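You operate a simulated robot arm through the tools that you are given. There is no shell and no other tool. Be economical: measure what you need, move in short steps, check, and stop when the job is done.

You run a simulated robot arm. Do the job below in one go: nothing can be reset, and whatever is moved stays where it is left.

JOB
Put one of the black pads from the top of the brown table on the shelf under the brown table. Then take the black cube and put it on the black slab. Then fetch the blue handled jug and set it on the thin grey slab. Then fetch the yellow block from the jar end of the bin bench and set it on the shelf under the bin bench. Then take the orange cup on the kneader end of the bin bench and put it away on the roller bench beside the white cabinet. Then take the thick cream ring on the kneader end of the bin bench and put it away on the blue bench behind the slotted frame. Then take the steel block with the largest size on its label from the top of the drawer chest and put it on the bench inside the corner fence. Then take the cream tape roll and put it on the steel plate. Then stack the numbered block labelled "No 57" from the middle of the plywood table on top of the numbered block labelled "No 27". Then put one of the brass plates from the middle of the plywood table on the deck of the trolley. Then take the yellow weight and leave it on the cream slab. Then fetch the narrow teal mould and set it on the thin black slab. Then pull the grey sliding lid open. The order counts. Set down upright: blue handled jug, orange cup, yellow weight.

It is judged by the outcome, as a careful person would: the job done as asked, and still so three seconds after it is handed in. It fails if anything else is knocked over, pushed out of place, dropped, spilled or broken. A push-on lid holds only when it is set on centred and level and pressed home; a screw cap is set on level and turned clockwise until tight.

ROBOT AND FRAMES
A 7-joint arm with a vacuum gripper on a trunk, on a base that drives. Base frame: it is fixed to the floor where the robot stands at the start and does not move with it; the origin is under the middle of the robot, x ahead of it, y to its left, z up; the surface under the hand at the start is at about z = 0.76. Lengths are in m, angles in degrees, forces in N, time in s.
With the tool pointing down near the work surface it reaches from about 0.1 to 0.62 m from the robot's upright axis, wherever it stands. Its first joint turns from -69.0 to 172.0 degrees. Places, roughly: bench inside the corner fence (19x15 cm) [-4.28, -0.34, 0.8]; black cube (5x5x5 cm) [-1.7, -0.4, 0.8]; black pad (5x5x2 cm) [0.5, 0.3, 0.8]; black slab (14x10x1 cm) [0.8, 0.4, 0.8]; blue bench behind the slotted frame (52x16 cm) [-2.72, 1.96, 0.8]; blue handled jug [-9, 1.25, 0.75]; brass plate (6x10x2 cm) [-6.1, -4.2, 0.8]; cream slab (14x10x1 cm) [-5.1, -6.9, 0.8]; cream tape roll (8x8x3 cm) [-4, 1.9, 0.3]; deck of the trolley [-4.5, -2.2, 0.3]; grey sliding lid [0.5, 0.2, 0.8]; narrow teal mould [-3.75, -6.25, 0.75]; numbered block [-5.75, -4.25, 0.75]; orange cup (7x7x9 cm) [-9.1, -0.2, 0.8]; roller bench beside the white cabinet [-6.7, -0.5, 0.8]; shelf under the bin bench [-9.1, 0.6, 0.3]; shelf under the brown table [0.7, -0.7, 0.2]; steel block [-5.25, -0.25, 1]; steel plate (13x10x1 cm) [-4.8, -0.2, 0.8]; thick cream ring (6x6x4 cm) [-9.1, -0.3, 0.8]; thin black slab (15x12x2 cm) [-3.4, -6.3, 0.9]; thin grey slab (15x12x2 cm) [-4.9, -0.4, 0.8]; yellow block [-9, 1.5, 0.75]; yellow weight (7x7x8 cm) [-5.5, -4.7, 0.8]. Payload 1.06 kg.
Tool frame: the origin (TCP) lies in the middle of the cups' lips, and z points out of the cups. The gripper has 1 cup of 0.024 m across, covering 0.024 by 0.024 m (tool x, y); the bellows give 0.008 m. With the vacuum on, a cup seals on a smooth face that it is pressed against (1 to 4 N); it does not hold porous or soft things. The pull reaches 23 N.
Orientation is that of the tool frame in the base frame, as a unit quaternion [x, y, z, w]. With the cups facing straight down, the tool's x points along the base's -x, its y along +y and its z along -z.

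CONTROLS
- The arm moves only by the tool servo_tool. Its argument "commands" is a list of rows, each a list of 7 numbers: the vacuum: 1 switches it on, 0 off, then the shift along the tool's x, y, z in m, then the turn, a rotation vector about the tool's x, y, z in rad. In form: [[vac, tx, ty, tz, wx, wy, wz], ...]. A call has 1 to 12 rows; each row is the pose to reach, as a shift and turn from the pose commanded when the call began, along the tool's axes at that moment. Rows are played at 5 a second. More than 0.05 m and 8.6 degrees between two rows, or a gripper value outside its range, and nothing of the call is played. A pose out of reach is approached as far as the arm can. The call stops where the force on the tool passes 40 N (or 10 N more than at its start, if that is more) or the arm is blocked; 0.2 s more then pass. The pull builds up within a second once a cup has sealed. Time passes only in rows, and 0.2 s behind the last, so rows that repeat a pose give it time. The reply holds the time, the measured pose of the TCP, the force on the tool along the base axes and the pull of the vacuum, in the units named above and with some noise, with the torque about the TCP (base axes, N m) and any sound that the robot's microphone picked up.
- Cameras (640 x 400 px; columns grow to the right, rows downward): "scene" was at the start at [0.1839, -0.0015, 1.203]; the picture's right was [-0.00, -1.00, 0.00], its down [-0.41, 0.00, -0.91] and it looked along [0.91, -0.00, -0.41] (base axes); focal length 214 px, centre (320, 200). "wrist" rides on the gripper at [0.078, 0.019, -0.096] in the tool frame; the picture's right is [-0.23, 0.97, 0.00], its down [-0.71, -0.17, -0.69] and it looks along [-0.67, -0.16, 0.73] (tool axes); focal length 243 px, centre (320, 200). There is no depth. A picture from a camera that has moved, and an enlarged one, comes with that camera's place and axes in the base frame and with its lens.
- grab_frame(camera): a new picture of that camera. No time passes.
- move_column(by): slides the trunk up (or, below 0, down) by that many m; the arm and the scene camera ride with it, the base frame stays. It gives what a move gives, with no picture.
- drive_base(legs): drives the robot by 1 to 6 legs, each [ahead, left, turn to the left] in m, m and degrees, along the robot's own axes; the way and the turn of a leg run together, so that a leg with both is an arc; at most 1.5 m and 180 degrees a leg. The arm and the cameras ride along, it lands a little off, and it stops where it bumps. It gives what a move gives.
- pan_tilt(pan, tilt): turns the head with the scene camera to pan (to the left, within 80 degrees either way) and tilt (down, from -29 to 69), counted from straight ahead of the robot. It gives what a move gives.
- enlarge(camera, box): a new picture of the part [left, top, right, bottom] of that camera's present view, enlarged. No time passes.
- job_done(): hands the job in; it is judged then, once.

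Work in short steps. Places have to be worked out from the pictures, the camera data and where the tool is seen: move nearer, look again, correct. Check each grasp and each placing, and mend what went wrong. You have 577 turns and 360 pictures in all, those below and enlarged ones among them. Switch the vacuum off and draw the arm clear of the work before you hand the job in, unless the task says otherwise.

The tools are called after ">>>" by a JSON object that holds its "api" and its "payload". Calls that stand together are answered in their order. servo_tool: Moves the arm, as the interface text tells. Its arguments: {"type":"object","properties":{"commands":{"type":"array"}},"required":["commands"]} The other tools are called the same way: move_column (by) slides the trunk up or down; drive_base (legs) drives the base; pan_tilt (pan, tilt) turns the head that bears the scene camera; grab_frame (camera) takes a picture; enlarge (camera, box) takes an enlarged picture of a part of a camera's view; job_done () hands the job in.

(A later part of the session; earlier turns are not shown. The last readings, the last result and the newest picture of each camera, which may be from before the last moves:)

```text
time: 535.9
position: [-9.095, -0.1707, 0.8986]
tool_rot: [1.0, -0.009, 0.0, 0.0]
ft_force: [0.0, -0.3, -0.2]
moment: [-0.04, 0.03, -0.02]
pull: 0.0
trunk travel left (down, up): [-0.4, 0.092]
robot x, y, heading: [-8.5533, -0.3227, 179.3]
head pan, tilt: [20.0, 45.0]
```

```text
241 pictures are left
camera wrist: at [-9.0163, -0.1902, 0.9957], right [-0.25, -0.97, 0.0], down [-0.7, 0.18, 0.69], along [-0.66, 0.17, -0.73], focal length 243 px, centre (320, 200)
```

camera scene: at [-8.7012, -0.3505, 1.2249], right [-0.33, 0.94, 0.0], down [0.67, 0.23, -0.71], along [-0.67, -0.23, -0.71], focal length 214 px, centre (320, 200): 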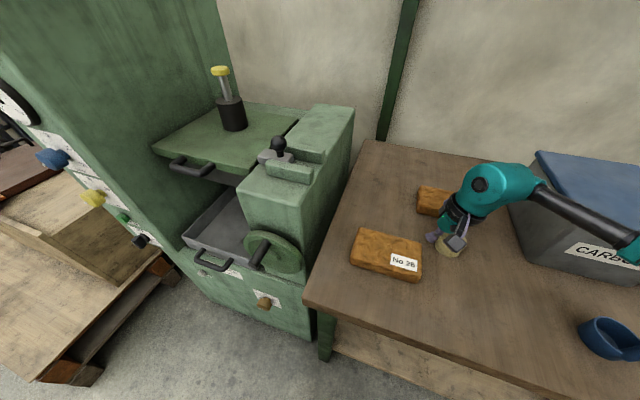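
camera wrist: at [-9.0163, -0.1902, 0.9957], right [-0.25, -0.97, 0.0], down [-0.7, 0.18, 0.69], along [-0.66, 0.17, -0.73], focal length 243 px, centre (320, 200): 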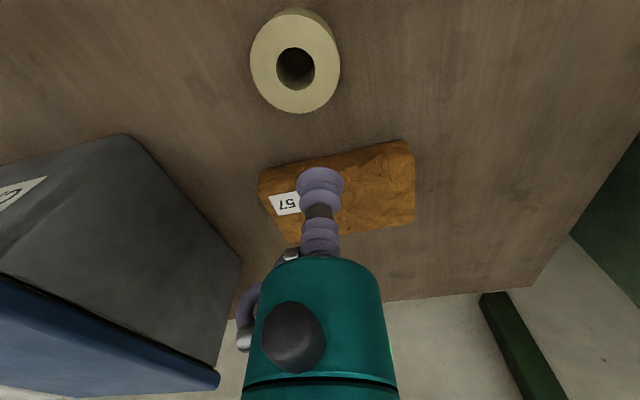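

Descend behind the ring and push +x 0.10 m.

>>> {"api": "servo_tool", "payload": {"commands": [[0, 0.002, -0.004, 0.04, 0, 0, 0], [0, 0.002, -0.004, 0.08, 0, 0, 0], [0, 0.002, -0.004, 0.088, 0, 0, 0], [0, 0.022, -0.004, 0.088, 0, 0, 0], [0, 0.042, -0.004, 0.088, 0, 0, 0], [0, 0.062, -0.004, 0.088, 0, 0, 0], [0, 0.062, -0.004, 0.088, 0, 0, 0]]}}

>>> {"api": "grab_frame", "payload": {"camera": "wrist"}}

```text
time: 536.7
position: [-9.0976, -0.1679, 0.8224]
tool_rot: [1.0, -0.011, -0.009, 0.006]
ft_force: [-0.8, 0.7, 20.6]
moment: [-0.01, -0.32, 0.08]
pull: 0.0
trunk travel left (down, up): [-0.4, 0.092]
robot x, y, heading: [-8.5508, -0.3209, 179.2]
head pan, tilt: [20.0, 45.0]
stopped in row 4: the force on the tool passed its limit at 45 N (the readings are from after the stop); the commanded pose is now the measured one
```

```text
240 pictures are left
camera wrist: at [-9.0184, -0.1866, 0.9174], right [-0.26, -0.97, 0.02], down [-0.69, 0.2, 0.7], along [-0.68, 0.17, -0.72], focal length 243 px, centre (320, 200)
```

wrist: 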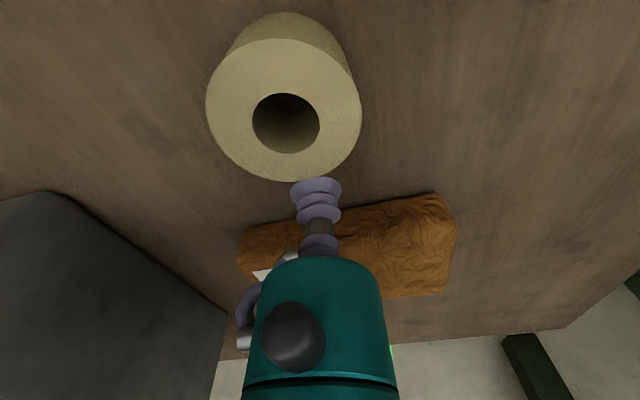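

Something touches on the brick side. Raise straight up and check.

>>> {"api": "servo_tool", "payload": {"commands": [[0, 0, 0, -0.01, 0, 0, 0], [0, 0, 0, -0.03, 0, 0, 0], [0, 0, 0, -0.07, 0, 0, 0], [0, 0, 0, -0.09, 0, 0, 0]]}}

>>> {"api": "grab_frame", "payload": {"camera": "wrist"}}

>>> {"api": "enlarge", "payload": {"camera": "scene", "box": [340, 140, 580, 290]}}

```text
time: 537.7
position: [-9.0952, -0.1669, 0.9089]
tool_rot: [1.0, -0.011, -0.006, 0.004]
ft_force: [0.1, -0.7, 0.2]
moment: [0.03, 0.0, 0.02]
pull: 0.0
trunk travel left (down, up): [-0.4, 0.092]
robot x, y, heading: [-8.5531, -0.3228, 179.3]
head pan, tilt: [20.0, 45.0]
```

```text
239 pictures are left
camera wrist: at [-9.0161, -0.1858, 1.0044], right [-0.26, -0.97, 0.01], down [-0.7, 0.19, 0.69], along [-0.67, 0.17, -0.72], focal length 243 px, centre (320, 200)
```

wrist: 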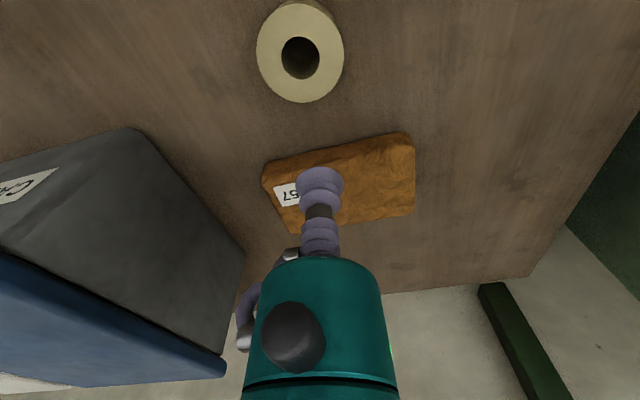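

```text
2.67 times, centred on (460, 215) of scene
camera zoom: at [-8.7014, -0.3503, 1.2249], right [-0.33, 0.94, 0.0], down [0.67, 0.23, -0.71], along [-0.67, -0.23, -0.71], focal length 572 px, centre (-53, 160)
```

zoom: 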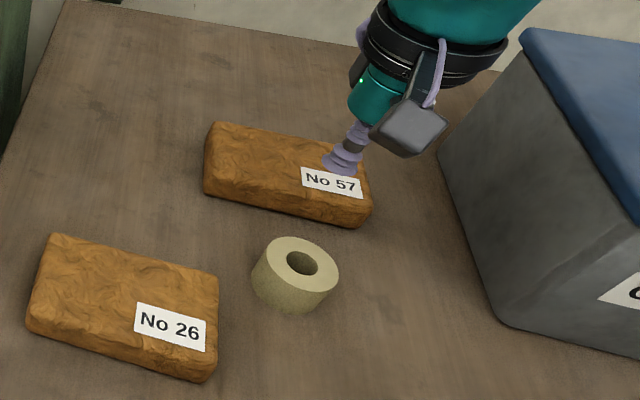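

Brick unmoved, but the gap is too tight. Instead push diagonally from the ring's back-left first.

>>> {"api": "servo_tool", "payload": {"commands": [[0, 0.014, 0.042, 0, 0, 0, 0], [0, 0.014, 0.042, 0.045, 0, 0, 0], [0, 0.014, 0.042, 0.09, 0, 0, 0], [0, 0.014, 0.042, 0.097, 0, 0, 0], [0, 0.026, 0.026, 0.097, 0, 0, 0], [0, 0.038, 0.01, 0.097, 0, 0, 0], [0, 0.05, -0.006, 0.097, 0, 0, 0], [0, 0.056, -0.014, 0.097, 0, 0, 0], [0, 0.056, -0.014, 0.097, 0, 0, 0]]}}

>>> {"api": "grab_frame", "payload": {"camera": "wrist"}}

>>> {"api": "enlarge", "payload": {"camera": "scene", "box": [340, 140, 580, 290]}}

```text
time: 539.7
position: [-9.0401, -0.1536, 0.8118]
tool_rot: [1.0, -0.011, -0.007, 0.004]
ft_force: [-0.2, 0.2, -0.1]
moment: [0.0, 0.01, -0.01]
pull: 0.0
trunk travel left (down, up): [-0.4, 0.092]
robot x, y, heading: [-8.5537, -0.3217, 179.2]
head pan, tilt: [20.0, 45.0]
```

```text
237 pictures are left
camera wrist: at [-8.9609, -0.173, 0.9062], right [-0.26, -0.97, 0.01], down [-0.69, 0.19, 0.69], along [-0.67, 0.17, -0.72], focal length 243 px, centre (320, 200)
```

wrist: 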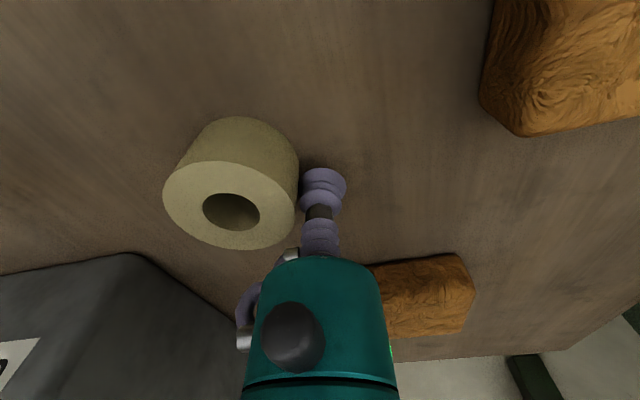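

```text
2.67 times, centred on (460, 215) of scene
camera zoom: at [-8.7015, -0.3503, 1.2249], right [-0.33, 0.94, 0.0], down [0.67, 0.23, -0.71], along [-0.67, -0.23, -0.71], focal length 572 px, centre (-53, 160)
```

zoom: 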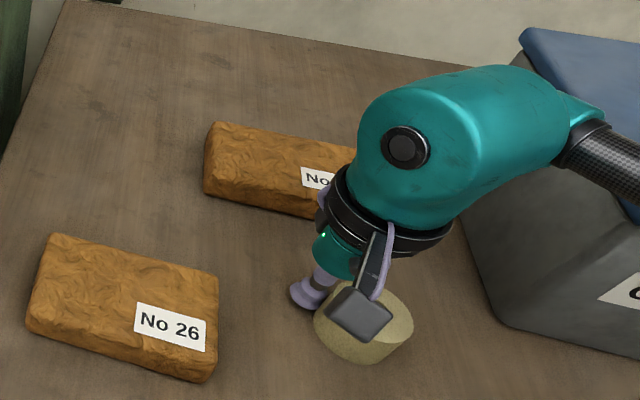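

Ring now ≈(-9.015,-0.124). Go behind it and push +x.

>>> {"api": "servo_tool", "payload": {"commands": [[0, 0, 0.005, 0, 0, 0, 0], [0, 0, 0.005, -0.045, 0, 0, 0], [0, -0.01, 0.0, -0.075, 0, 0, 0], [0, -0.027, -0.03, -0.075, 0, 0, 0], [0, -0.027, -0.03, -0.04, 0, 0, 0], [0, -0.027, -0.03, 0, 0, 0, 0], [0, -0.007, -0.03, 0, 0, 0, 0], [0, 0.013, -0.03, 0, 0, 0, 0], [0, 0.033, -0.03, 0, 0, 0, 0], [0, 0.045, -0.03, 0, 0, 0, 0], [0, 0.045, -0.03, 0, 0, 0, 0]]}}

>>> {"api": "grab_frame", "payload": {"camera": "wrist"}}

>>> {"api": "enlarge", "payload": {"camera": "scene", "box": [340, 140, 580, 290]}}

```text
time: 542.1
position: [-8.993, -0.1253, 0.8118]
tool_rot: [1.0, -0.011, -0.008, 0.005]
ft_force: [-0.2, -0.4, -0.2]
moment: [0.0, -0.01, 0.0]
pull: 0.1
trunk travel left (down, up): [-0.4, 0.092]
robot x, y, heading: [-8.5529, -0.3265, 179.2]
head pan, tilt: [20.0, 45.0]
```

```text
235 pictures are left
camera wrist: at [-8.9147, -0.144, 0.906], right [-0.26, -0.97, 0.01], down [-0.69, 0.19, 0.69], along [-0.67, 0.17, -0.72], focal length 243 px, centre (320, 200)
```

wrist: 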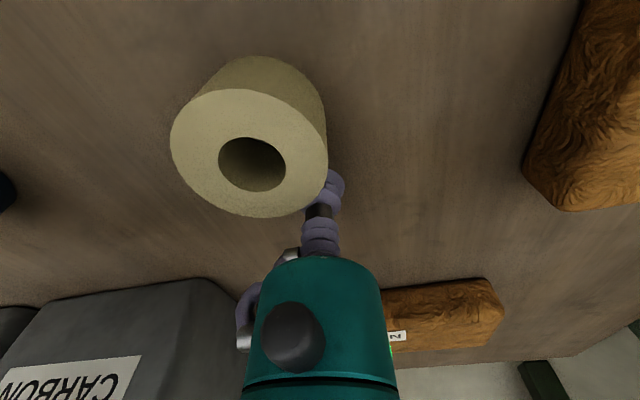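

```text
2.67 times, centred on (460, 215) of scene
camera zoom: at [-8.7015, -0.3503, 1.2249], right [-0.33, 0.94, 0.0], down [0.67, 0.23, -0.71], along [-0.67, -0.23, -0.71], focal length 572 px, centre (-53, 160)
```

zoom: 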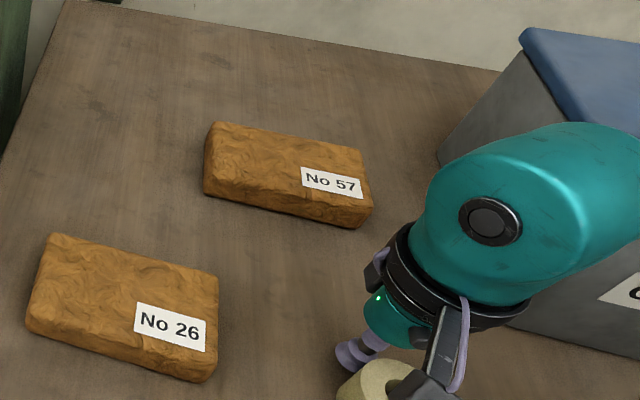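

Ring now ≈(-8.950,-0.112), near the bench edge. Raise, back off, and set the tool horizontal.

>>> {"api": "servo_tool", "payload": {"commands": [[0, -0.004, 0, 0, 0, 0, 0], [0, -0.004, 0, -0.045, 0, 0, 0], [0, -0.004, 0, -0.09, 0, 0, 0], [0, -0.004, 0, -0.135, 0, 0, 0], [0, -0.004, 0, -0.18, 0, 0, 0], [0, -0.004, 0, -0.22, 0, 0, 0]]}}

>>> {"api": "drive_base", "payload": {"legs": [[-0.5, 0, 0]]}}

>>> {"api": "servo_tool", "payload": {"commands": [[0, 0.02, 0.01, 0, 0, 0, 0.13], [0, 0.04, 0.02, 0, 0, 0, 0.26], [0, 0.06, 0.03, 0, 0, 0, 0.39], [0, 0.08, 0.04, 0, 0, 0, 0.52], [0, 0.1, 0.05, 0, 0, 0, 0.65], [0, 0.12, 0.06, 0, 0, 0, 0.78], [0, 0.12, 0.07, 0, 0, 0, 0.91], [0, 0.12, 0.08, 0, 0, 0, 1.04], [0, 0.12, 0.09, 0, 0, 0, 1.17], [0, 0.12, 0.1, 0, 0, 0, 1.3], [0, 0.12, 0.1, 0, 0, 0, 1.43], [0, 0.12, 0.1, 0, 0, 0, 1.57]]}}

>>> {"api": "servo_tool", "payload": {"commands": [[0, 0, 0.03, 0, -0.13, 0, 0], [0, 0, 0.06, 0, -0.26, 0, 0], [0, 0, 0.09, 0, -0.39, 0, 0], [0, 0, 0.12, 0, -0.52, 0, 0], [0, 0, 0.15, 0, -0.65, 0, 0], [0, 0, 0.18, 0, -0.78, 0, 0], [0, 0, 0.21, 0, -0.91, 0, 0], [0, 0, 0.24, 0, -1.04, 0, 0], [0, 0, 0.25, 0, -1.17, 0, 0], [0, 0, 0.25, 0, -1.3, 0, 0], [0, 0, 0.25, 0, -1.43, 0, 0], [0, 0, 0.25, 0, -1.57, 0, 0]]}}

>>> {"api": "grab_frame", "payload": {"camera": "wrist"}}

>>> {"api": "grab_frame", "payload": {"camera": "scene"}}

```text
time: 543.5
position: [-8.9964, -0.122, 1.0298]
tool_rot: [1.0, -0.011, -0.006, 0.004]
ft_force: [-0.7, -0.2, 0.9]
moment: [0.01, -0.03, 0.02]
pull: 0.0
trunk travel left (down, up): [-0.4, 0.092]
robot x, y, heading: [-8.5536, -0.3217, 179.6]
head pan, tilt: [20.0, 45.0]
```

```text
time: 546.4
position: [-8.5007, -0.1267, 1.0296]
tool_rot: [1.0, -0.012, -0.007, 0.004]
ft_force: [0.8, -0.6, -0.2]
moment: [-0.02, 0.03, -0.02]
pull: 0.0
trunk travel left (down, up): [-0.4, 0.092]
robot x, y, heading: [-8.0576, -0.3287, 179.2]
head pan, tilt: [20.0, 45.0]
```

```text
time: 549.0
position: [-8.3835, -0.2307, 1.0296]
tool_rot: [-0.698, 0.716, 0.002, -0.008]
ft_force: [-0.3, 0.1, 0.0]
moment: [-0.02, 0.01, -0.02]
pull: 0.0
trunk travel left (down, up): [-0.4, 0.092]
robot x, y, heading: [-8.0574, -0.3307, 179.0]
head pan, tilt: [20.0, 45.0]
```

```text
time: 551.6
position: [-8.6321, -0.2269, 1.0328]
tool_rot: [-0.49, 0.504, 0.506, -0.501]
ft_force: [-0.9, 1.0, -0.2]
moment: [0.02, 0.0, 0.13]
pull: 0.0
out of reach, approached as far as the arm can: row 11
trunk travel left (down, up): [-0.4, 0.092]
robot x, y, heading: [-8.0559, -0.3293, 179.2]
head pan, tilt: [20.0, 45.0]
```

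```text
233 pictures are left
camera wrist: at [-8.5387, -0.3056, 1.0511], right [0.02, 0.25, 0.97], down [0.7, 0.69, -0.19], along [-0.72, 0.68, -0.16], focal length 243 px, centre (320, 200)
```

wrist: 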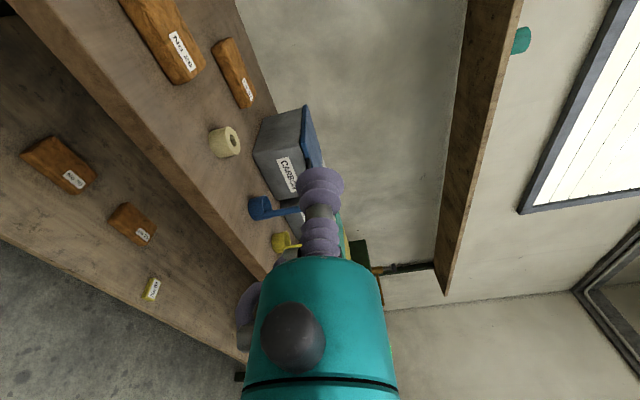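

```text
232 pictures are left
camera scene: at [-8.2065, -0.3556, 1.2248], right [-0.33, 0.94, 0.0], down [0.67, 0.23, -0.71], along [-0.67, -0.23, -0.71], focal length 214 px, centre (320, 200)
```

scene: 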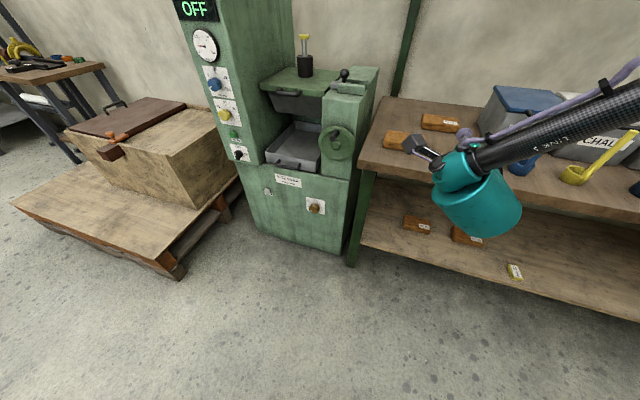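

Ring front is 0.11 m from the edge — a level tool would foul the bench. I'll pitch the tool down again and push the ring 4 cm nearer the edge.

>>> {"api": "servo_tool", "payload": {"commands": [[0, 0, 0.01, 0, 0.13, 0, 0], [0, 0, 0.02, 0, 0.26, 0, 0], [0, 0, 0.02, 0, 0.39, 0, 0], [0, 0, 0.02, -0.02, 0.52, 0, 0], [0, 0, 0.02, -0.04, 0.65, 0, 0], [0, 0, 0.02, -0.06, 0.78, 0, 0], [0, 0, 0.02, -0.08, 0.91, 0, 0], [0, 0, 0.02, -0.1, 1.04, 0, 0], [0, 0, 0.02, -0.1, 1.17, 0, 0], [0, 0, 0.02, -0.1, 1.3, 0, 0], [0, 0, 0.02, -0.1, 1.43, 0, 0], [0, 0, 0.02, -0.1, 1.575, 0.01, 0]]}}

>>> {"api": "drive_base", "payload": {"legs": [[0, -0.1, 0], [0.4, 0, 0]]}}

>>> {"api": "grab_frame", "payload": {"camera": "wrist"}}

>>> {"api": "grab_frame", "payload": {"camera": "scene"}}

```text
time: 554.2
position: [-8.5327, -0.2255, 1.0491]
tool_rot: [-0.702, 0.712, -0.003, -0.006]
ft_force: [-0.6, 0.2, 0.8]
moment: [0.0, -0.02, -0.01]
pull: 0.1
trunk travel left (down, up): [-0.4, 0.092]
robot x, y, heading: [-8.0608, -0.327, 179.1]
head pan, tilt: [20.0, 45.0]
```

```text
time: 557.8
position: [-8.9282, -0.1177, 1.0509]
tool_rot: [-0.698, 0.716, -0.002, -0.008]
ft_force: [-0.4, 0.1, 0.1]
moment: [0.02, 0.01, 0.04]
pull: 0.1
trunk travel left (down, up): [-0.4, 0.092]
robot x, y, heading: [-8.4513, -0.2201, 178.9]
head pan, tilt: [20.0, 45.0]
```

```text
231 pictures are left
camera wrist: at [-8.9486, -0.1928, 1.1474], right [-0.97, 0.26, 0.0], down [0.19, 0.71, 0.67], along [0.17, 0.65, -0.74], focal length 243 px, centre (320, 200)
```

wrist: 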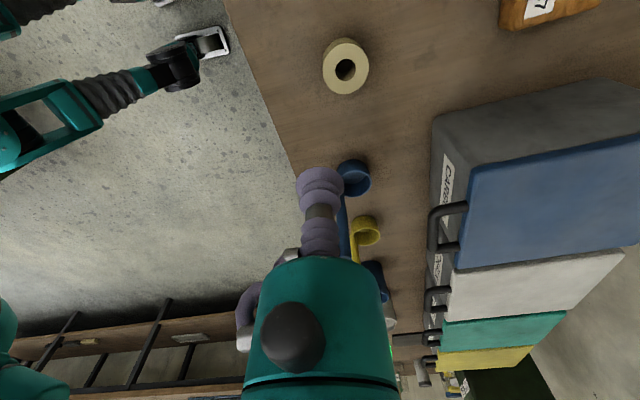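

```text
230 pictures are left
camera scene: at [-8.6026, -0.2488, 1.2249], right [-0.32, 0.95, 0.0], down [0.67, 0.23, -0.71], along [-0.67, -0.23, -0.71], focal length 214 px, centre (320, 200)
```

scene: 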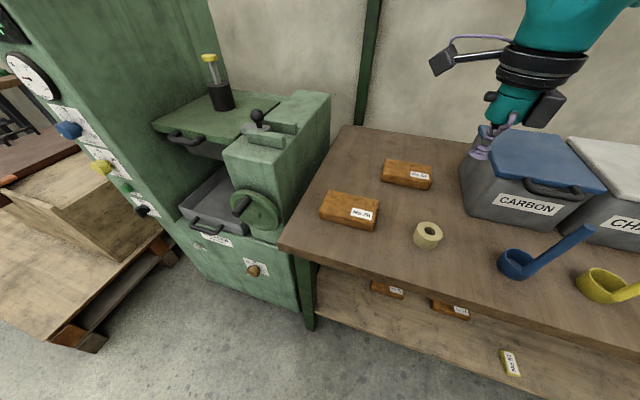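

Ring ≈(-8.958,-0.1125), edge ≈-8.842. Go behind and push 4.5 cm toward the edge.

>>> {"api": "servo_tool", "payload": {"commands": [[0, -0.003, 0.04, 0, 0, 0, 0], [0, -0.006, 0.076, 0, 0, 0, 0], [0, -0.006, 0.076, 0.05, 0, 0, 0], [0, -0.006, 0.076, 0.1, 0, 0, 0], [0, -0.006, 0.076, 0.15, 0, 0, 0], [0, -0.006, 0.076, 0.2, 0, 0, 0], [0, -0.006, 0.076, 0.238, 0, 0, 0], [0, -0.006, 0.056, 0.238, 0, 0, 0], [0, -0.006, 0.04, 0.238, 0, 0, 0], [0, -0.006, 0.027, 0.238, 0, 0, 0], [0, -0.006, 0.027, 0.238, 0, 0, 0]]}}

>>> {"api": "grab_frame", "payload": {"camera": "wrist"}}

```text
time: 560.2
position: [-8.9562, -0.1124, 0.8135]
tool_rot: [-0.698, 0.716, -0.002, -0.008]
ft_force: [-1.1, -0.9, 0.4]
moment: [-0.02, -0.04, 0.0]
pull: 0.0
trunk travel left (down, up): [-0.4, 0.092]
robot x, y, heading: [-8.4504, -0.2225, 178.8]
head pan, tilt: [20.0, 45.0]
```

```text
229 pictures are left
camera wrist: at [-8.9763, -0.1898, 0.9099], right [-0.97, 0.26, 0.01], down [0.19, 0.71, 0.67], along [0.17, 0.65, -0.74], focal length 243 px, centre (320, 200)
```

wrist: 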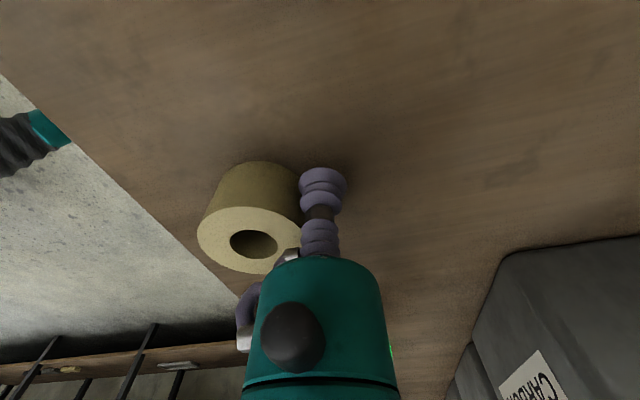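

Ring ≈(-8.92,-0.112). Raise, back off, pitch to horizontal.

>>> {"api": "servo_tool", "payload": {"commands": [[0, 0, 0.005, 0, 0, 0, 0], [0, 0, 0.005, -0.05, 0, 0, 0], [0, 0, 0.005, -0.1, 0, 0, 0], [0, 0, 0.005, -0.15, 0, 0, 0], [0, 0, 0.005, -0.2, 0, 0, 0], [0, 0, 0.005, -0.23, 0, 0, 0]]}}

>>> {"api": "drive_base", "payload": {"legs": [[-0.42, 0, 0]]}}

>>> {"api": "servo_tool", "payload": {"commands": [[0, 0, 0.0, -0.02, -0.13, 0, 0], [0, 0, 0.01, -0.02, -0.26, 0, 0], [0, 0, 0.02, -0.02, -0.39, 0, 0], [0, 0, 0.03, -0.02, -0.52, 0, 0], [0, 0, 0.04, -0.02, -0.65, 0, 0], [0, 0, 0.05, -0.02, -0.78, 0, 0], [0, 0, 0.06, -0.02, -0.91, 0, 0], [0, 0, 0.07, -0.02, -1.04, 0, 0], [0, 0, 0.08, -0.02, -1.17, 0, 0], [0, 0, 0.08, -0.02, -1.3, 0, 0], [0, 0, 0.08, -0.02, -1.43, 0, 0], [0, 0, 0.08, -0.02, -1.57, 0, 0]]}}

>>> {"api": "grab_frame", "payload": {"camera": "wrist"}}

```text
time: 561.6
position: [-8.9624, -0.1125, 1.0433]
tool_rot: [-0.698, 0.716, -0.001, -0.008]
ft_force: [0.7, -1.2, 0.2]
moment: [-0.01, 0.03, -0.01]
pull: 0.1
trunk travel left (down, up): [-0.4, 0.092]
robot x, y, heading: [-8.4508, -0.2232, 178.6]
head pan, tilt: [20.0, 45.0]
```

```text
time: 564.3
position: [-8.5266, -0.1219, 1.0431]
tool_rot: [-0.701, 0.713, -0.002, -0.008]
ft_force: [1.1, 0.1, 0.6]
moment: [0.01, -0.04, 0.0]
pull: 0.1
trunk travel left (down, up): [-0.4, 0.092]
robot x, y, heading: [-8.016, -0.2327, 179.2]
head pan, tilt: [20.0, 45.0]
```

```text
time: 566.9
position: [-8.6047, -0.1295, 1.0626]
tool_rot: [-0.533, 0.544, 0.455, -0.461]
ft_force: [0.5, -0.3, 0.3]
moment: [0.0, 0.0, 0.02]
pull: 0.2
out of reach, approached as far as the arm can: row 11, 12
trunk travel left (down, up): [-0.4, 0.092]
robot x, y, heading: [-8.0157, -0.2298, 179.0]
head pan, tilt: [20.0, 45.0]
```

```text
228 pictures are left
camera wrist: at [-8.5138, -0.2064, 1.0978], right [-0.15, 0.25, 0.96], down [0.71, 0.7, -0.07], along [-0.69, 0.66, -0.29], focal length 243 px, centre (320, 200)
```

wrist: 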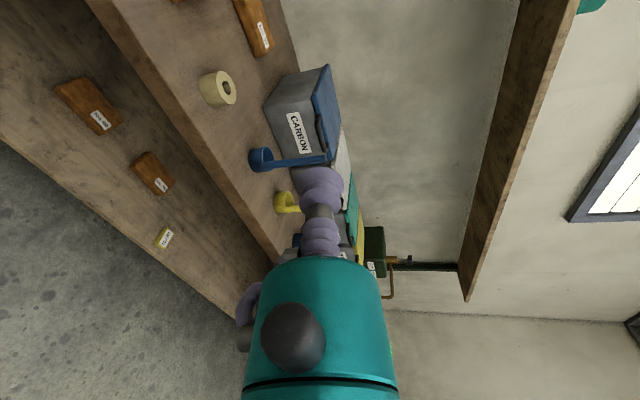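

Pitch is 10° short because the tool is too far right of the arm axis. Shift the tool left 0.16, finish the pitch, then slide the base right.

>>> {"api": "servo_tool", "payload": {"commands": [[0, 0.04, 0, 0, 0, 0, 0], [0, 0.08, 0, 0, 0, 0, 0], [0, 0.12, 0, 0, 0, 0, 0], [0, 0.16, 0, 0, 0, 0, 0], [0, 0.16, 0, 0, -0.08, 0, 0], [0, 0.16, 0, 0, -0.165, 0, 0], [0, 0.16, 0, 0, -0.165, 0, 0]]}}

>>> {"api": "drive_base", "payload": {"legs": [[0, -0.18, 0]]}}

>>> {"api": "grab_frame", "payload": {"camera": "wrist"}}

```text
time: 568.5
position: [-8.6057, -0.2897, 1.0651]
tool_rot: [-0.495, 0.504, 0.498, -0.503]
ft_force: [-0.4, 0.5, -0.1]
moment: [0.0, 0.01, 0.0]
pull: 0.1
trunk travel left (down, up): [-0.4, 0.092]
robot x, y, heading: [-8.0125, -0.2293, 179.4]
head pan, tilt: [20.0, 45.0]
```

```text
time: 570.7
position: [-8.6031, -0.1097, 1.0655]
tool_rot: [0.495, -0.504, -0.497, 0.504]
ft_force: [-0.1, 0.2, -0.4]
moment: [0.0, 0.0, -0.03]
pull: 0.0
trunk travel left (down, up): [-0.4, 0.092]
robot x, y, heading: [-8.0149, -0.0502, 179.3]
head pan, tilt: [20.0, 45.0]
```

```text
227 pictures are left
camera wrist: at [-8.5081, -0.1876, 1.086], right [0.0, 0.25, 0.97], down [0.69, 0.7, -0.18], along [-0.73, 0.66, -0.17], focal length 243 px, centre (320, 200)
```

wrist: 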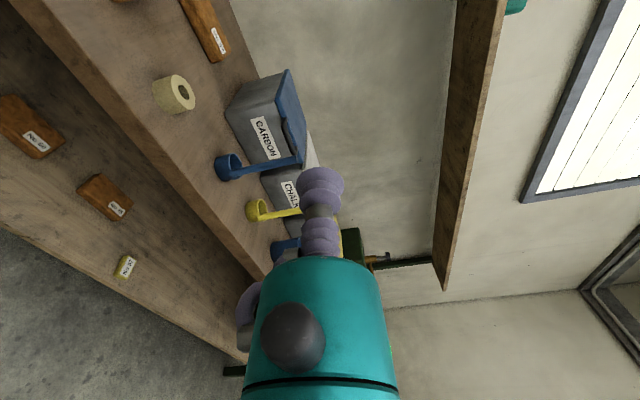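

Lower to z≈0.8225 and drive ahead 0.23.

>>> {"api": "servo_tool", "payload": {"commands": [[0, 0, -0.045, 0, 0, 0, 0], [0, 0, -0.09, 0, 0, 0, 0], [0, 0, -0.135, 0, 0, 0, 0], [0, 0, -0.18, 0, 0, 0, 0], [0, 0, -0.225, 0, 0, 0, 0], [0, 0, -0.242, 0, 0, 0, 0], [0, 0, -0.242, 0, 0, 0, 0]]}}

>>> {"api": "drive_base", "payload": {"legs": [[0.23, 0, 0]]}}

>>> {"api": "grab_frame", "payload": {"camera": "wrist"}}

>>> {"api": "grab_frame", "payload": {"camera": "scene"}}

```text
time: 572.3
position: [-8.6036, -0.114, 0.8239]
tool_rot: [-0.495, 0.505, 0.497, -0.503]
ft_force: [0.2, -0.6, 0.3]
moment: [0.02, 0.02, 0.05]
pull: 0.1
trunk travel left (down, up): [-0.4, 0.092]
robot x, y, heading: [-8.0094, -0.0515, 179.2]
head pan, tilt: [20.0, 45.0]
```

```text
time: 574.1
position: [-8.8386, -0.1128, 0.8246]
tool_rot: [-0.495, 0.505, 0.497, -0.503]
ft_force: [-0.5, -0.4, 0.6]
moment: [-0.02, -0.01, 0.01]
pull: 0.1
trunk travel left (down, up): [-0.4, 0.092]
robot x, y, heading: [-8.2462, -0.0463, 179.4]
head pan, tilt: [20.0, 45.0]
```

```text
226 pictures are left
camera wrist: at [-8.7431, -0.1906, 0.8451], right [0.0, 0.25, 0.97], down [0.69, 0.7, -0.18], along [-0.73, 0.66, -0.17], focal length 243 px, centre (320, 200)
```

wrist: 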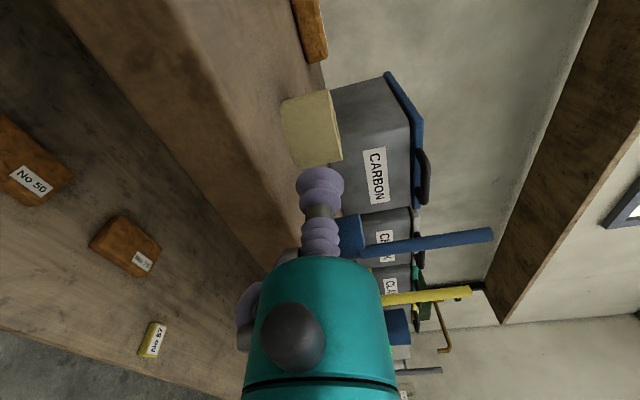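

```text
225 pictures are left
camera scene: at [-8.3972, -0.0749, 1.2248], right [-0.33, 0.94, 0.0], down [0.67, 0.24, -0.71], along [-0.67, -0.24, -0.71], focal length 214 px, centre (320, 200)
```

scene: 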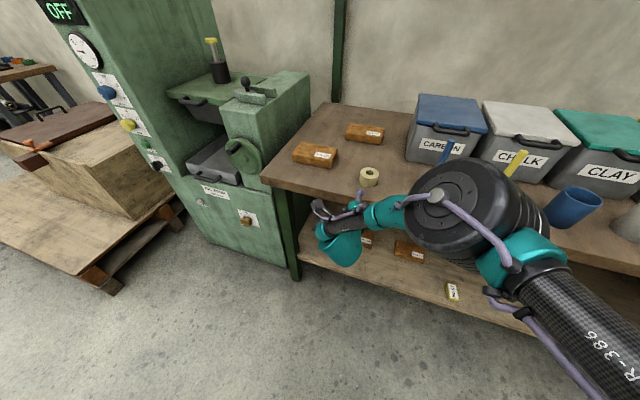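

Aligned within 5 mm. Approach with vacuum.

>>> {"api": "servo_tool", "payload": {"commands": [[1, -0.005, 0, 0.02, 0, 0, 0], [1, -0.005, 0, 0.035, 0, 0, 0], [1, -0.005, 0, 0.042, 0, 0, 0], [1, -0.005, 0, 0.046, 0, 0, 0], [1, -0.005, 0, 0.05, 0, 0, 0], [1, -0.005, 0, 0.054, 0, 0, 0], [1, -0.005, 0, 0.058, 0, 0, 0], [1, -0.005, 0, 0.062, 0, 0, 0], [1, -0.005, 0, 0.062, 0, 0, 0]]}}

>>> {"api": "grab_frame", "payload": {"camera": "wrist"}}

```text
time: 576.1
position: [-8.8965, -0.1123, 0.8378]
tool_rot: [-0.496, 0.508, 0.496, -0.5]
ft_force: [0.8, 0.4, -0.5]
moment: [-0.01, 0.0, 0.0]
pull: 0.1
out of reach, approached as far as the arm can: row 1, 2, 3, 4, 5, 6, 7, 8, 9
trunk travel left (down, up): [-0.4, 0.092]
robot x, y, heading: [-8.2503, -0.0462, 179.5]
head pan, tilt: [20.0, 45.0]
```

```text
224 pictures are left
camera wrist: at [-8.8022, -0.1913, 0.8577], right [-0.01, 0.25, 0.97], down [0.69, 0.7, -0.18], along [-0.72, 0.67, -0.18], focal length 243 px, centre (320, 200)
```

wrist: 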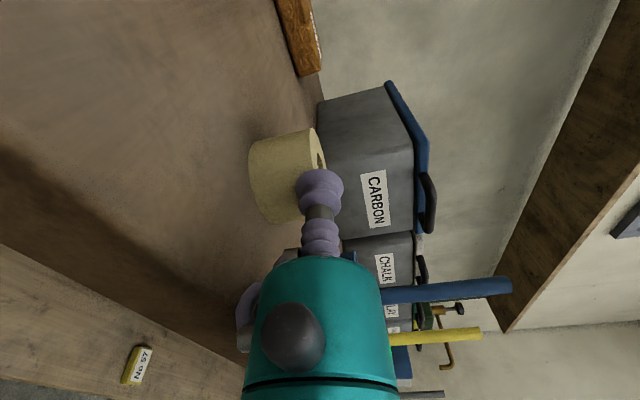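

Reach limit raised it. Pull back, drive 6 cm ahead, correct height, retry.

>>> {"api": "servo_tool", "payload": {"commands": [[1, 0, -0.005, -0.03, 0, 0, 0], [1, 0, -0.014, -0.06, 0, 0, 0], [1, 0, -0.014, -0.09, 0, 0, 0], [1, 0, -0.014, -0.09, 0, 0, 0]]}}

>>> {"api": "drive_base", "payload": {"legs": [[0.065, 0, 0]]}}

>>> {"api": "grab_frame", "payload": {"camera": "wrist"}}

```text
time: 577.1
position: [-8.8063, -0.1142, 0.8226]
tool_rot: [-0.495, 0.504, 0.498, -0.503]
ft_force: [0.6, 0.2, -0.5]
moment: [0.01, -0.01, 0.0]
pull: 0.1
trunk travel left (down, up): [-0.4, 0.092]
robot x, y, heading: [-8.247, -0.0477, 179.6]
head pan, tilt: [20.0, 45.0]
```

```text
time: 578.1
position: [-8.8714, -0.114, 0.8231]
tool_rot: [0.495, -0.504, -0.496, 0.504]
ft_force: [0.1, 0.7, 0.2]
moment: [0.0, 0.0, 0.0]
pull: 0.1
trunk travel left (down, up): [-0.4, 0.092]
robot x, y, heading: [-8.309, -0.0479, 179.8]
head pan, tilt: [20.0, 45.0]
```

```text
223 pictures are left
camera wrist: at [-8.776, -0.1909, 0.8426], right [0.0, 0.25, 0.97], down [0.69, 0.7, -0.18], along [-0.73, 0.66, -0.17], focal length 243 px, centre (320, 200)
```

wrist: 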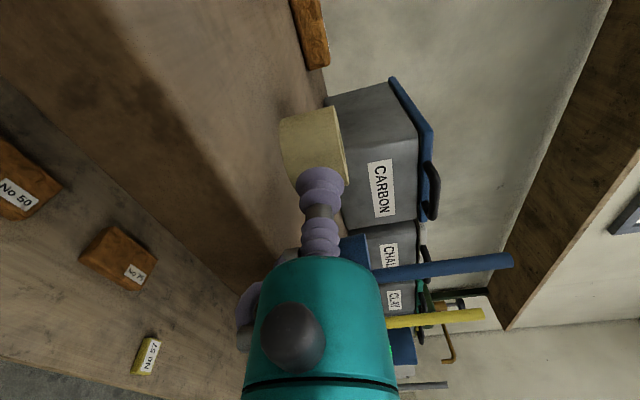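

>>> {"api": "servo_tool", "payload": {"commands": [[1, -0.005, -0.002, 0.008, 0, 0, 0], [1, -0.005, -0.002, 0.013, 0, 0, 0], [1, -0.005, -0.002, 0.017, 0, 0, 0], [1, -0.005, -0.002, 0.021, 0, 0, 0], [1, -0.005, -0.002, 0.025, 0, 0, 0], [1, -0.005, -0.002, 0.029, 0, 0, 0], [1, -0.005, -0.002, 0.029, 0, 0, 0]]}}

```text
time: 579.7
position: [-8.9, -0.1099, 0.8214]
tool_rot: [-0.496, 0.507, 0.495, -0.501]
ft_force: [1.1, -0.8, -0.7]
moment: [-0.01, -0.01, 0.01]
pull: 0.0
trunk travel left (down, up): [-0.4, 0.092]
robot x, y, heading: [-8.3111, -0.0472, 179.6]
head pan, tilt: [20.0, 45.0]
```

>>> {"api": "servo_tool", "payload": {"commands": [[1, 0, 0, 0.003, 0, 0, 0], [1, 0, 0, 0.006, 0, 0, 0], [1, 0, 0, 0.009, 0, 0, 0], [1, 0, 0, 0.012, 0, 0, 0], [1, 0, 0, 0.012, 0, 0, 0], [1, 0, 0, 0.012, 0, 0, 0]]}}

>>> {"api": "grab_frame", "payload": {"camera": "wrist"}}

```text
time: 581.1
position: [-8.9101, -0.1104, 0.8249]
tool_rot: [-0.495, 0.506, 0.496, -0.502]
ft_force: [0.8, 0.2, -0.7]
moment: [0.0, -0.04, -0.01]
pull: 0.0
out of reach, approached as far as the arm can: row 2, 3, 4, 5, 6
trunk travel left (down, up): [-0.4, 0.092]
robot x, y, heading: [-8.3097, -0.0477, 179.5]
head pan, tilt: [20.0, 45.0]
```

```text
222 pictures are left
camera wrist: at [-8.8165, -0.1887, 0.846], right [0.0, 0.25, 0.97], down [0.69, 0.7, -0.18], along [-0.72, 0.67, -0.17], focal length 243 px, centre (320, 200)
```

wrist: 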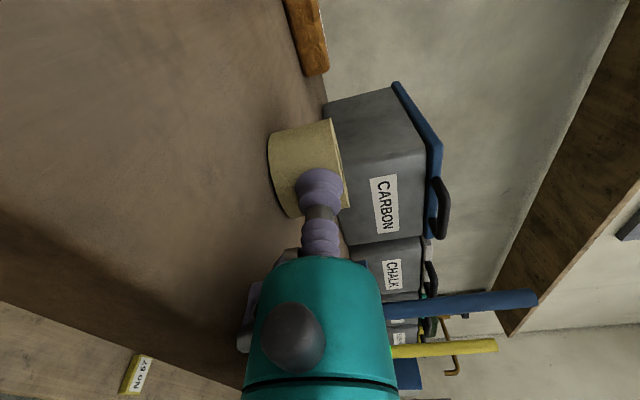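

Reach limit again at this low height; lower the trunk 0.1 while keeping the tool height, and drive 4 cm closer.

>>> {"api": "servo_tool", "payload": {"commands": [[1, 0, 0, -0.03, 0, 0, 0], [1, 0, 0, -0.06, 0, 0, 0], [1, 0, 0.04, -0.07, 0, 0, 0], [1, 0, 0.08, -0.07, 0, 0, 0], [1, 0, 0.098, -0.07, 0, 0, 0], [1, 0, 0.098, -0.07, 0, 0, 0]]}}

>>> {"api": "move_column", "payload": {"by": -0.1}}

>>> {"api": "drive_base", "payload": {"legs": [[0.04, 0, 0]]}}

>>> {"api": "grab_frame", "payload": {"camera": "wrist"}}

```text
time: 582.5
position: [-8.8408, -0.1084, 0.923]
tool_rot: [-0.495, 0.504, 0.497, -0.504]
ft_force: [0.6, -0.1, -0.9]
moment: [-0.01, -0.04, 0.0]
pull: 0.2
trunk travel left (down, up): [-0.4, 0.092]
robot x, y, heading: [-8.3086, -0.0495, 179.8]
head pan, tilt: [20.0, 45.0]
```

```text
time: 583.8
position: [-8.842, -0.1101, 0.8237]
tool_rot: [0.496, -0.503, -0.496, 0.505]
ft_force: [0.9, 0.0, 0.2]
moment: [-0.03, 0.01, 0.0]
pull: 0.0
trunk travel left (down, up): [-0.3, 0.192]
robot x, y, heading: [-8.3126, -0.044, 179.7]
head pan, tilt: [20.0, 45.0]
```

```text
time: 584.7
position: [-8.8805, -0.1094, 0.8224]
tool_rot: [-0.496, 0.505, 0.496, -0.504]
ft_force: [-0.1, -1.1, 0.6]
moment: [-0.01, 0.0, 0.01]
pull: 0.1
trunk travel left (down, up): [-0.3, 0.192]
robot x, y, heading: [-8.3511, -0.0434, 179.5]
head pan, tilt: [20.0, 45.0]
```

```text
221 pictures are left
camera wrist: at [-8.7853, -0.1871, 0.8434], right [0.0, 0.25, 0.97], down [0.69, 0.71, -0.18], along [-0.73, 0.66, -0.17], focal length 243 px, centre (320, 200)
```

wrist: 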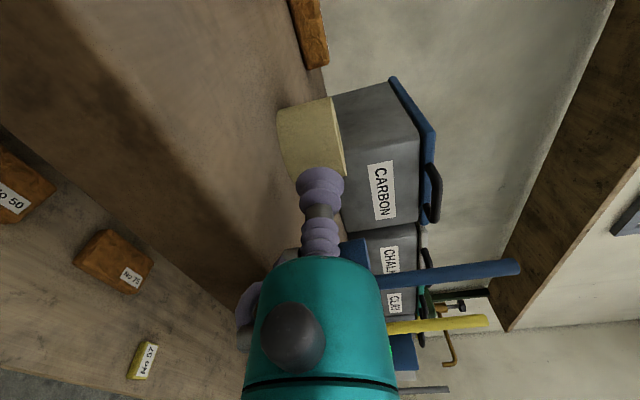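

>>> {"api": "servo_tool", "payload": {"commands": [[1, 0, -0.001, 0.015, 0, 0, 0], [1, 0, -0.001, 0.02, 0, 0, 0], [1, 0, -0.001, 0.024, 0, 0, 0], [1, 0, -0.001, 0.028, 0, 0, 0], [1, 0, -0.001, 0.032, 0, 0, 0], [1, 0, -0.001, 0.036, 0, 0, 0], [1, 0, -0.001, 0.04, 0, 0, 0], [1, 0, -0.001, 0.04, 0, 0, 0]]}}

```text
time: 586.5
position: [-8.9209, -0.1097, 0.8218]
tool_rot: [0.495, -0.504, -0.497, 0.504]
ft_force: [0.9, 0.7, 1.0]
moment: [0.0, 0.0, -0.01]
pull: 22.9
trunk travel left (down, up): [-0.3, 0.192]
robot x, y, heading: [-8.3497, -0.0453, 179.6]
head pan, tilt: [20.0, 45.0]
```

Ring held. Lift, retract, back out and head through the corridor along the wall benches.

>>> {"api": "servo_tool", "payload": {"commands": [[1, 0, 0.01, 0, 0, 0, 0], [1, 0, 0.05, 0, 0, 0, 0], [1, 0, 0.09, 0, 0, 0, 0], [1, 0, 0.13, -0.02, 0, 0, 0], [1, 0, 0.17, -0.04, 0, 0, 0], [1, 0, 0.17, -0.04, 0, 0, 0]]}}

>>> {"api": "grab_frame", "payload": {"camera": "wrist"}}

>>> {"api": "drive_base", "payload": {"legs": [[-0.4, 0, 0], [0, -0.85, 0], [0, 0, -90]]}}

>>> {"api": "pan_tilt", "payload": {"pan": -50, "tilt": 20}}

>>> {"api": "grab_frame", "payload": {"camera": "scene"}}

```text
time: 587.9
position: [-8.8822, -0.108, 0.9932]
tool_rot: [0.496, -0.503, -0.497, 0.504]
ft_force: [0.4, 0.0, -1.5]
moment: [-0.02, -0.02, -0.01]
pull: 22.7
trunk travel left (down, up): [-0.3, 0.192]
robot x, y, heading: [-8.3511, -0.0435, 179.6]
head pan, tilt: [20.0, 45.0]
```

```text
220 pictures are left
camera wrist: at [-8.7867, -0.1843, 1.0139], right [0.0, 0.25, 0.97], down [0.69, 0.71, -0.18], along [-0.73, 0.66, -0.17], focal length 243 px, centre (320, 200)
```

wrist: 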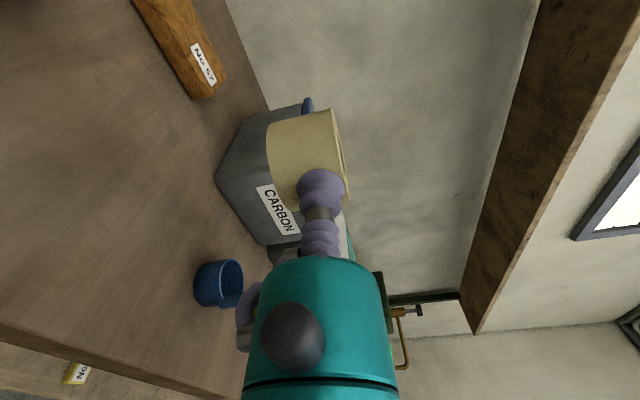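

```text
time: 601.6
position: [-7.9807, 1.3244, 0.9934]
tool_rot: [0.014, 0.707, 0.707, 0.004]
ft_force: [-0.3, -0.6, -1.9]
moment: [-0.04, -0.02, -0.03]
pull: 22.8
trunk travel left (down, up): [-0.3, 0.192]
robot x, y, heading: [-7.9318, 0.7969, 88.0]
head pan, tilt: [20.0, 45.0]
```

```text
time: 603.0
position: [-7.9805, 1.326, 0.9942]
tool_rot: [0.014, 0.708, 0.707, 0.003]
ft_force: [-0.3, -0.3, -1.2]
moment: [-0.02, -0.01, -0.02]
pull: 22.6
trunk travel left (down, up): [-0.3, 0.192]
robot x, y, heading: [-7.9352, 0.7945, 88.3]
head pan, tilt: [-50.0, 20.0]
```

```text
219 pictures are left
camera scene: at [-7.8557, 0.9506, 1.1602], right [0.62, -0.79, 0.0], down [-0.27, -0.21, -0.94], along [0.74, 0.58, -0.34], focal length 214 px, centre (320, 200)
```

scene: 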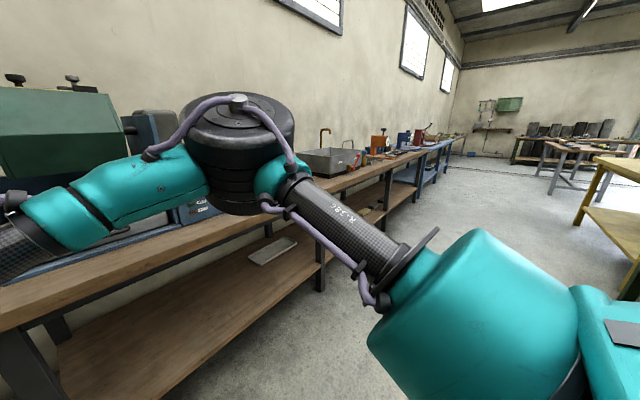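

Corridor is clear. Slide right 4.5 m toward the blue bench.

>>> {"api": "drive_base", "payload": {"legs": [[0.05, -1.45, 2], [0.02, -1.45, 0], [0, -1.45, 0]]}}

>>> {"api": "pan_tilt", "payload": {"pan": -10, "tilt": 25}}

>>> {"api": "grab_frame", "payload": {"camera": "scene"}}

```text
time: 640.7
position: [-3.6637, 1.3934, 0.9932]
tool_rot: [0.009, 0.707, 0.707, -0.004]
ft_force: [-0.9, 0.0, -1.0]
moment: [-0.01, 0.02, -0.03]
pull: 23.0
trunk travel left (down, up): [-0.3, 0.192]
robot x, y, heading: [-3.6054, 0.8629, 89.3]
head pan, tilt: [-50.0, 20.0]
```

```text
time: 641.8
position: [-3.664, 1.3931, 0.9935]
tool_rot: [0.007, 0.707, 0.707, -0.004]
ft_force: [0.1, 0.2, 0.0]
moment: [-0.01, -0.02, 0.0]
pull: 22.9
trunk travel left (down, up): [-0.3, 0.192]
robot x, y, heading: [-3.6047, 0.8621, 89.6]
head pan, tilt: [-10.0, 25.0]
```

```text
218 pictures are left
camera scene: at [-3.5859, 1.0527, 1.1522], right [0.98, -0.19, 0.0], down [-0.08, -0.42, -0.91], along [0.17, 0.89, -0.42], focal length 214 px, centre (320, 200)
```

scene: 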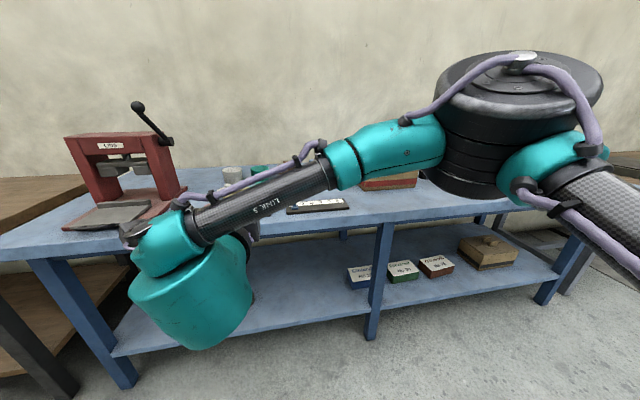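

The arm hides the place. Turn right 70° and look left along the blue bench.

>>> {"api": "drive_base", "payload": {"legs": [[0, -0.55, 0], [0, 0, -70]]}}

>>> {"api": "pan_tilt", "payload": {"pan": 70, "tilt": 25}}

>>> {"api": "grab_frame", "payload": {"camera": "scene"}}

>>> {"api": "enlarge", "payload": {"camera": "scene", "box": [180, 100, 500, 300]}}

```text
time: 650.1
position: [-2.5761, 1.0875, 0.9931]
tool_rot: [0.415, 0.573, 0.578, 0.406]
ft_force: [0.1, 0.3, -0.8]
moment: [0.02, 0.0, -0.03]
pull: 22.9
trunk travel left (down, up): [-0.3, 0.192]
robot x, y, heading: [-3.0573, 0.8566, 18.5]
head pan, tilt: [-10.0, 25.0]
```

```text
time: 651.7
position: [-2.5744, 1.087, 0.9922]
tool_rot: [0.415, 0.572, 0.579, 0.406]
ft_force: [0.0, -0.3, -0.5]
moment: [-0.01, 0.02, -0.03]
pull: 22.9
trunk travel left (down, up): [-0.3, 0.192]
robot x, y, heading: [-3.0586, 0.8562, 18.6]
head pan, tilt: [70.0, 25.0]
```

```text
217 pictures are left
camera scene: at [-2.9582, 0.9798, 1.1521], right [1.0, -0.02, 0.0], down [-0.01, -0.42, -0.91], along [0.02, 0.91, -0.42], focal length 214 px, centre (320, 200)
```

scene: 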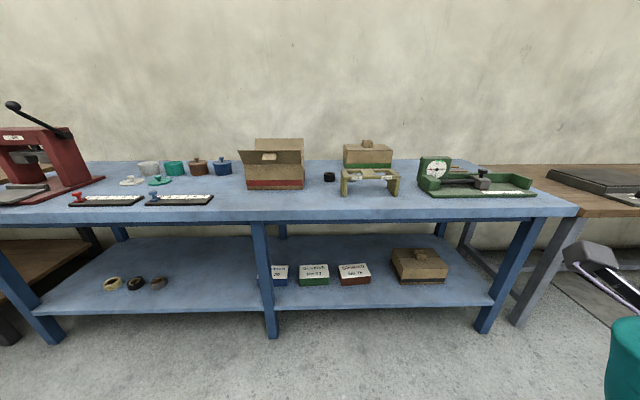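

```text
2.00 times, centred on (340, 200) of scene
camera zoom: at [-2.9582, 0.9798, 1.1521], right [1.0, -0.02, 0.0], down [-0.01, -0.42, -0.91], along [0.02, 0.91, -0.42], focal length 429 px, centre (280, 200)
```

zoom: 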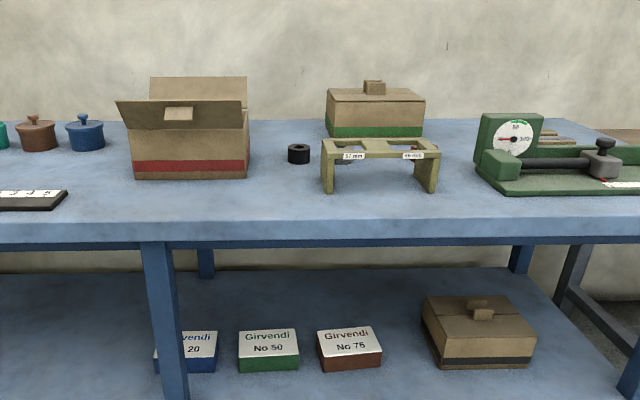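

Slotted frame at x≈-2.84..-2.61, y≈1.81–1.91. Enlarge the strip behind/left of it.

>>> {"api": "enlarge", "payload": {"camera": "scene", "box": [290, 135, 410, 210]}}

```text
5.33 times, centred on (350, 172) of scene
camera zoom: at [-2.9582, 0.9798, 1.1521], right [1.0, -0.02, 0.0], down [-0.01, -0.42, -0.91], along [0.02, 0.91, -0.42], focal length 1144 px, centre (160, 347)
```

zoom: 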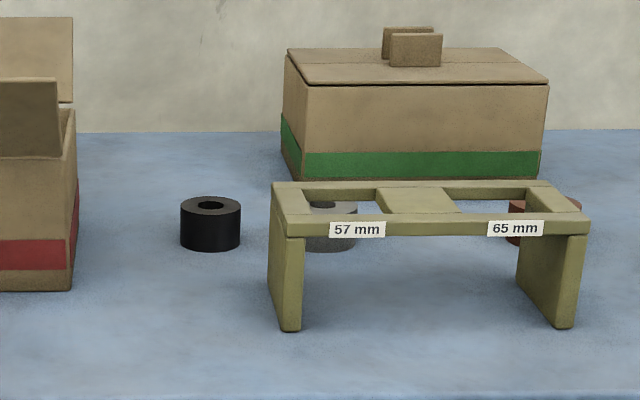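

Free gap left of the black ring, at ≈(-2.964,1.945). Face the bench, pitch the tool 22° down so the hand clears the bench, and move nearer.

>>> {"api": "drive_base", "payload": {"legs": [[0, 0, 71.4], [0, -0.13, 0], [0.25, 0, 0]]}}

>>> {"api": "servo_tool", "payload": {"commands": [[1, 0, 0, 0, 0.1, 0, 0], [1, 0, 0, 0, 0.2, 0, 0], [1, 0, 0, 0, 0.3, 0, 0], [1, 0, 0, 0, 0.38, 0, 0], [1, 0, 0, 0, 0.38, 0, 0]]}}

>>> {"api": "pan_tilt", "payload": {"pan": 15, "tilt": 30}}

>>> {"api": "grab_frame", "payload": {"camera": "scene"}}

>>> {"api": "grab_frame", "payload": {"camera": "wrist"}}

```text
time: 658.0
position: [-3.0025, 1.6348, 0.9934]
tool_rot: [-0.003, 0.707, 0.707, -0.013]
ft_force: [-0.1, 0.2, -1.5]
moment: [0.0, -0.02, -0.02]
pull: 22.9
trunk travel left (down, up): [-0.3, 0.192]
robot x, y, heading: [-2.9315, 1.104, 90.8]
head pan, tilt: [70.0, 25.0]
```

```text
time: 659.2
position: [-3.0045, 1.6335, 0.9932]
tool_rot: [-0.006, 0.828, 0.561, -0.014]
ft_force: [-0.4, -0.8, -1.1]
moment: [-0.02, 0.01, -0.03]
pull: 22.9
trunk travel left (down, up): [-0.3, 0.192]
robot x, y, heading: [-2.9305, 1.1055, 90.8]
head pan, tilt: [70.0, 25.0]
```

```text
time: 660.4
position: [-3.0052, 1.6345, 0.9925]
tool_rot: [-0.005, 0.828, 0.561, -0.013]
ft_force: [0.6, -0.2, -1.2]
moment: [-0.05, -0.01, -0.01]
pull: 23.2
trunk travel left (down, up): [-0.3, 0.192]
robot x, y, heading: [-2.9291, 1.1057, 91.0]
head pan, tilt: [15.0, 30.0]
```

```text
214 pictures are left
camera scene: at [-2.9563, 1.2922, 1.1442], right [0.96, 0.28, 0.0], down [0.14, -0.48, -0.87], along [-0.24, 0.83, -0.5], focal length 214 px, centre (320, 200)
```

scene: 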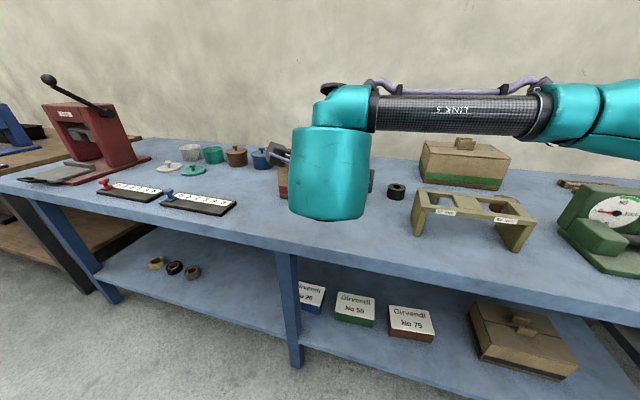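

```text
213 pictures are left
camera wrist: at [-3.0797, 1.5517, 1.0477], right [0.24, 0.37, 0.9], down [0.73, -0.68, 0.08], along [0.64, 0.63, -0.43], focal length 243 px, centre (320, 200)
```

wrist: 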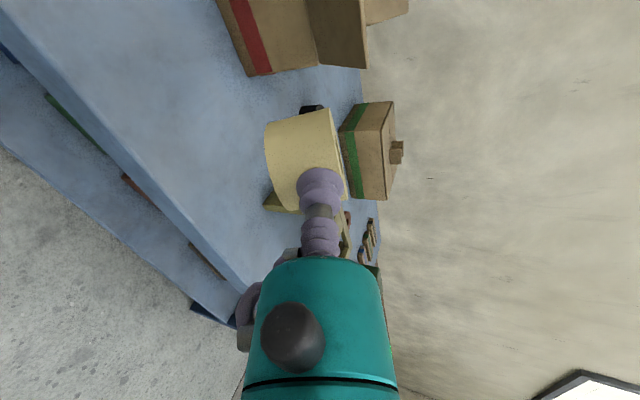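

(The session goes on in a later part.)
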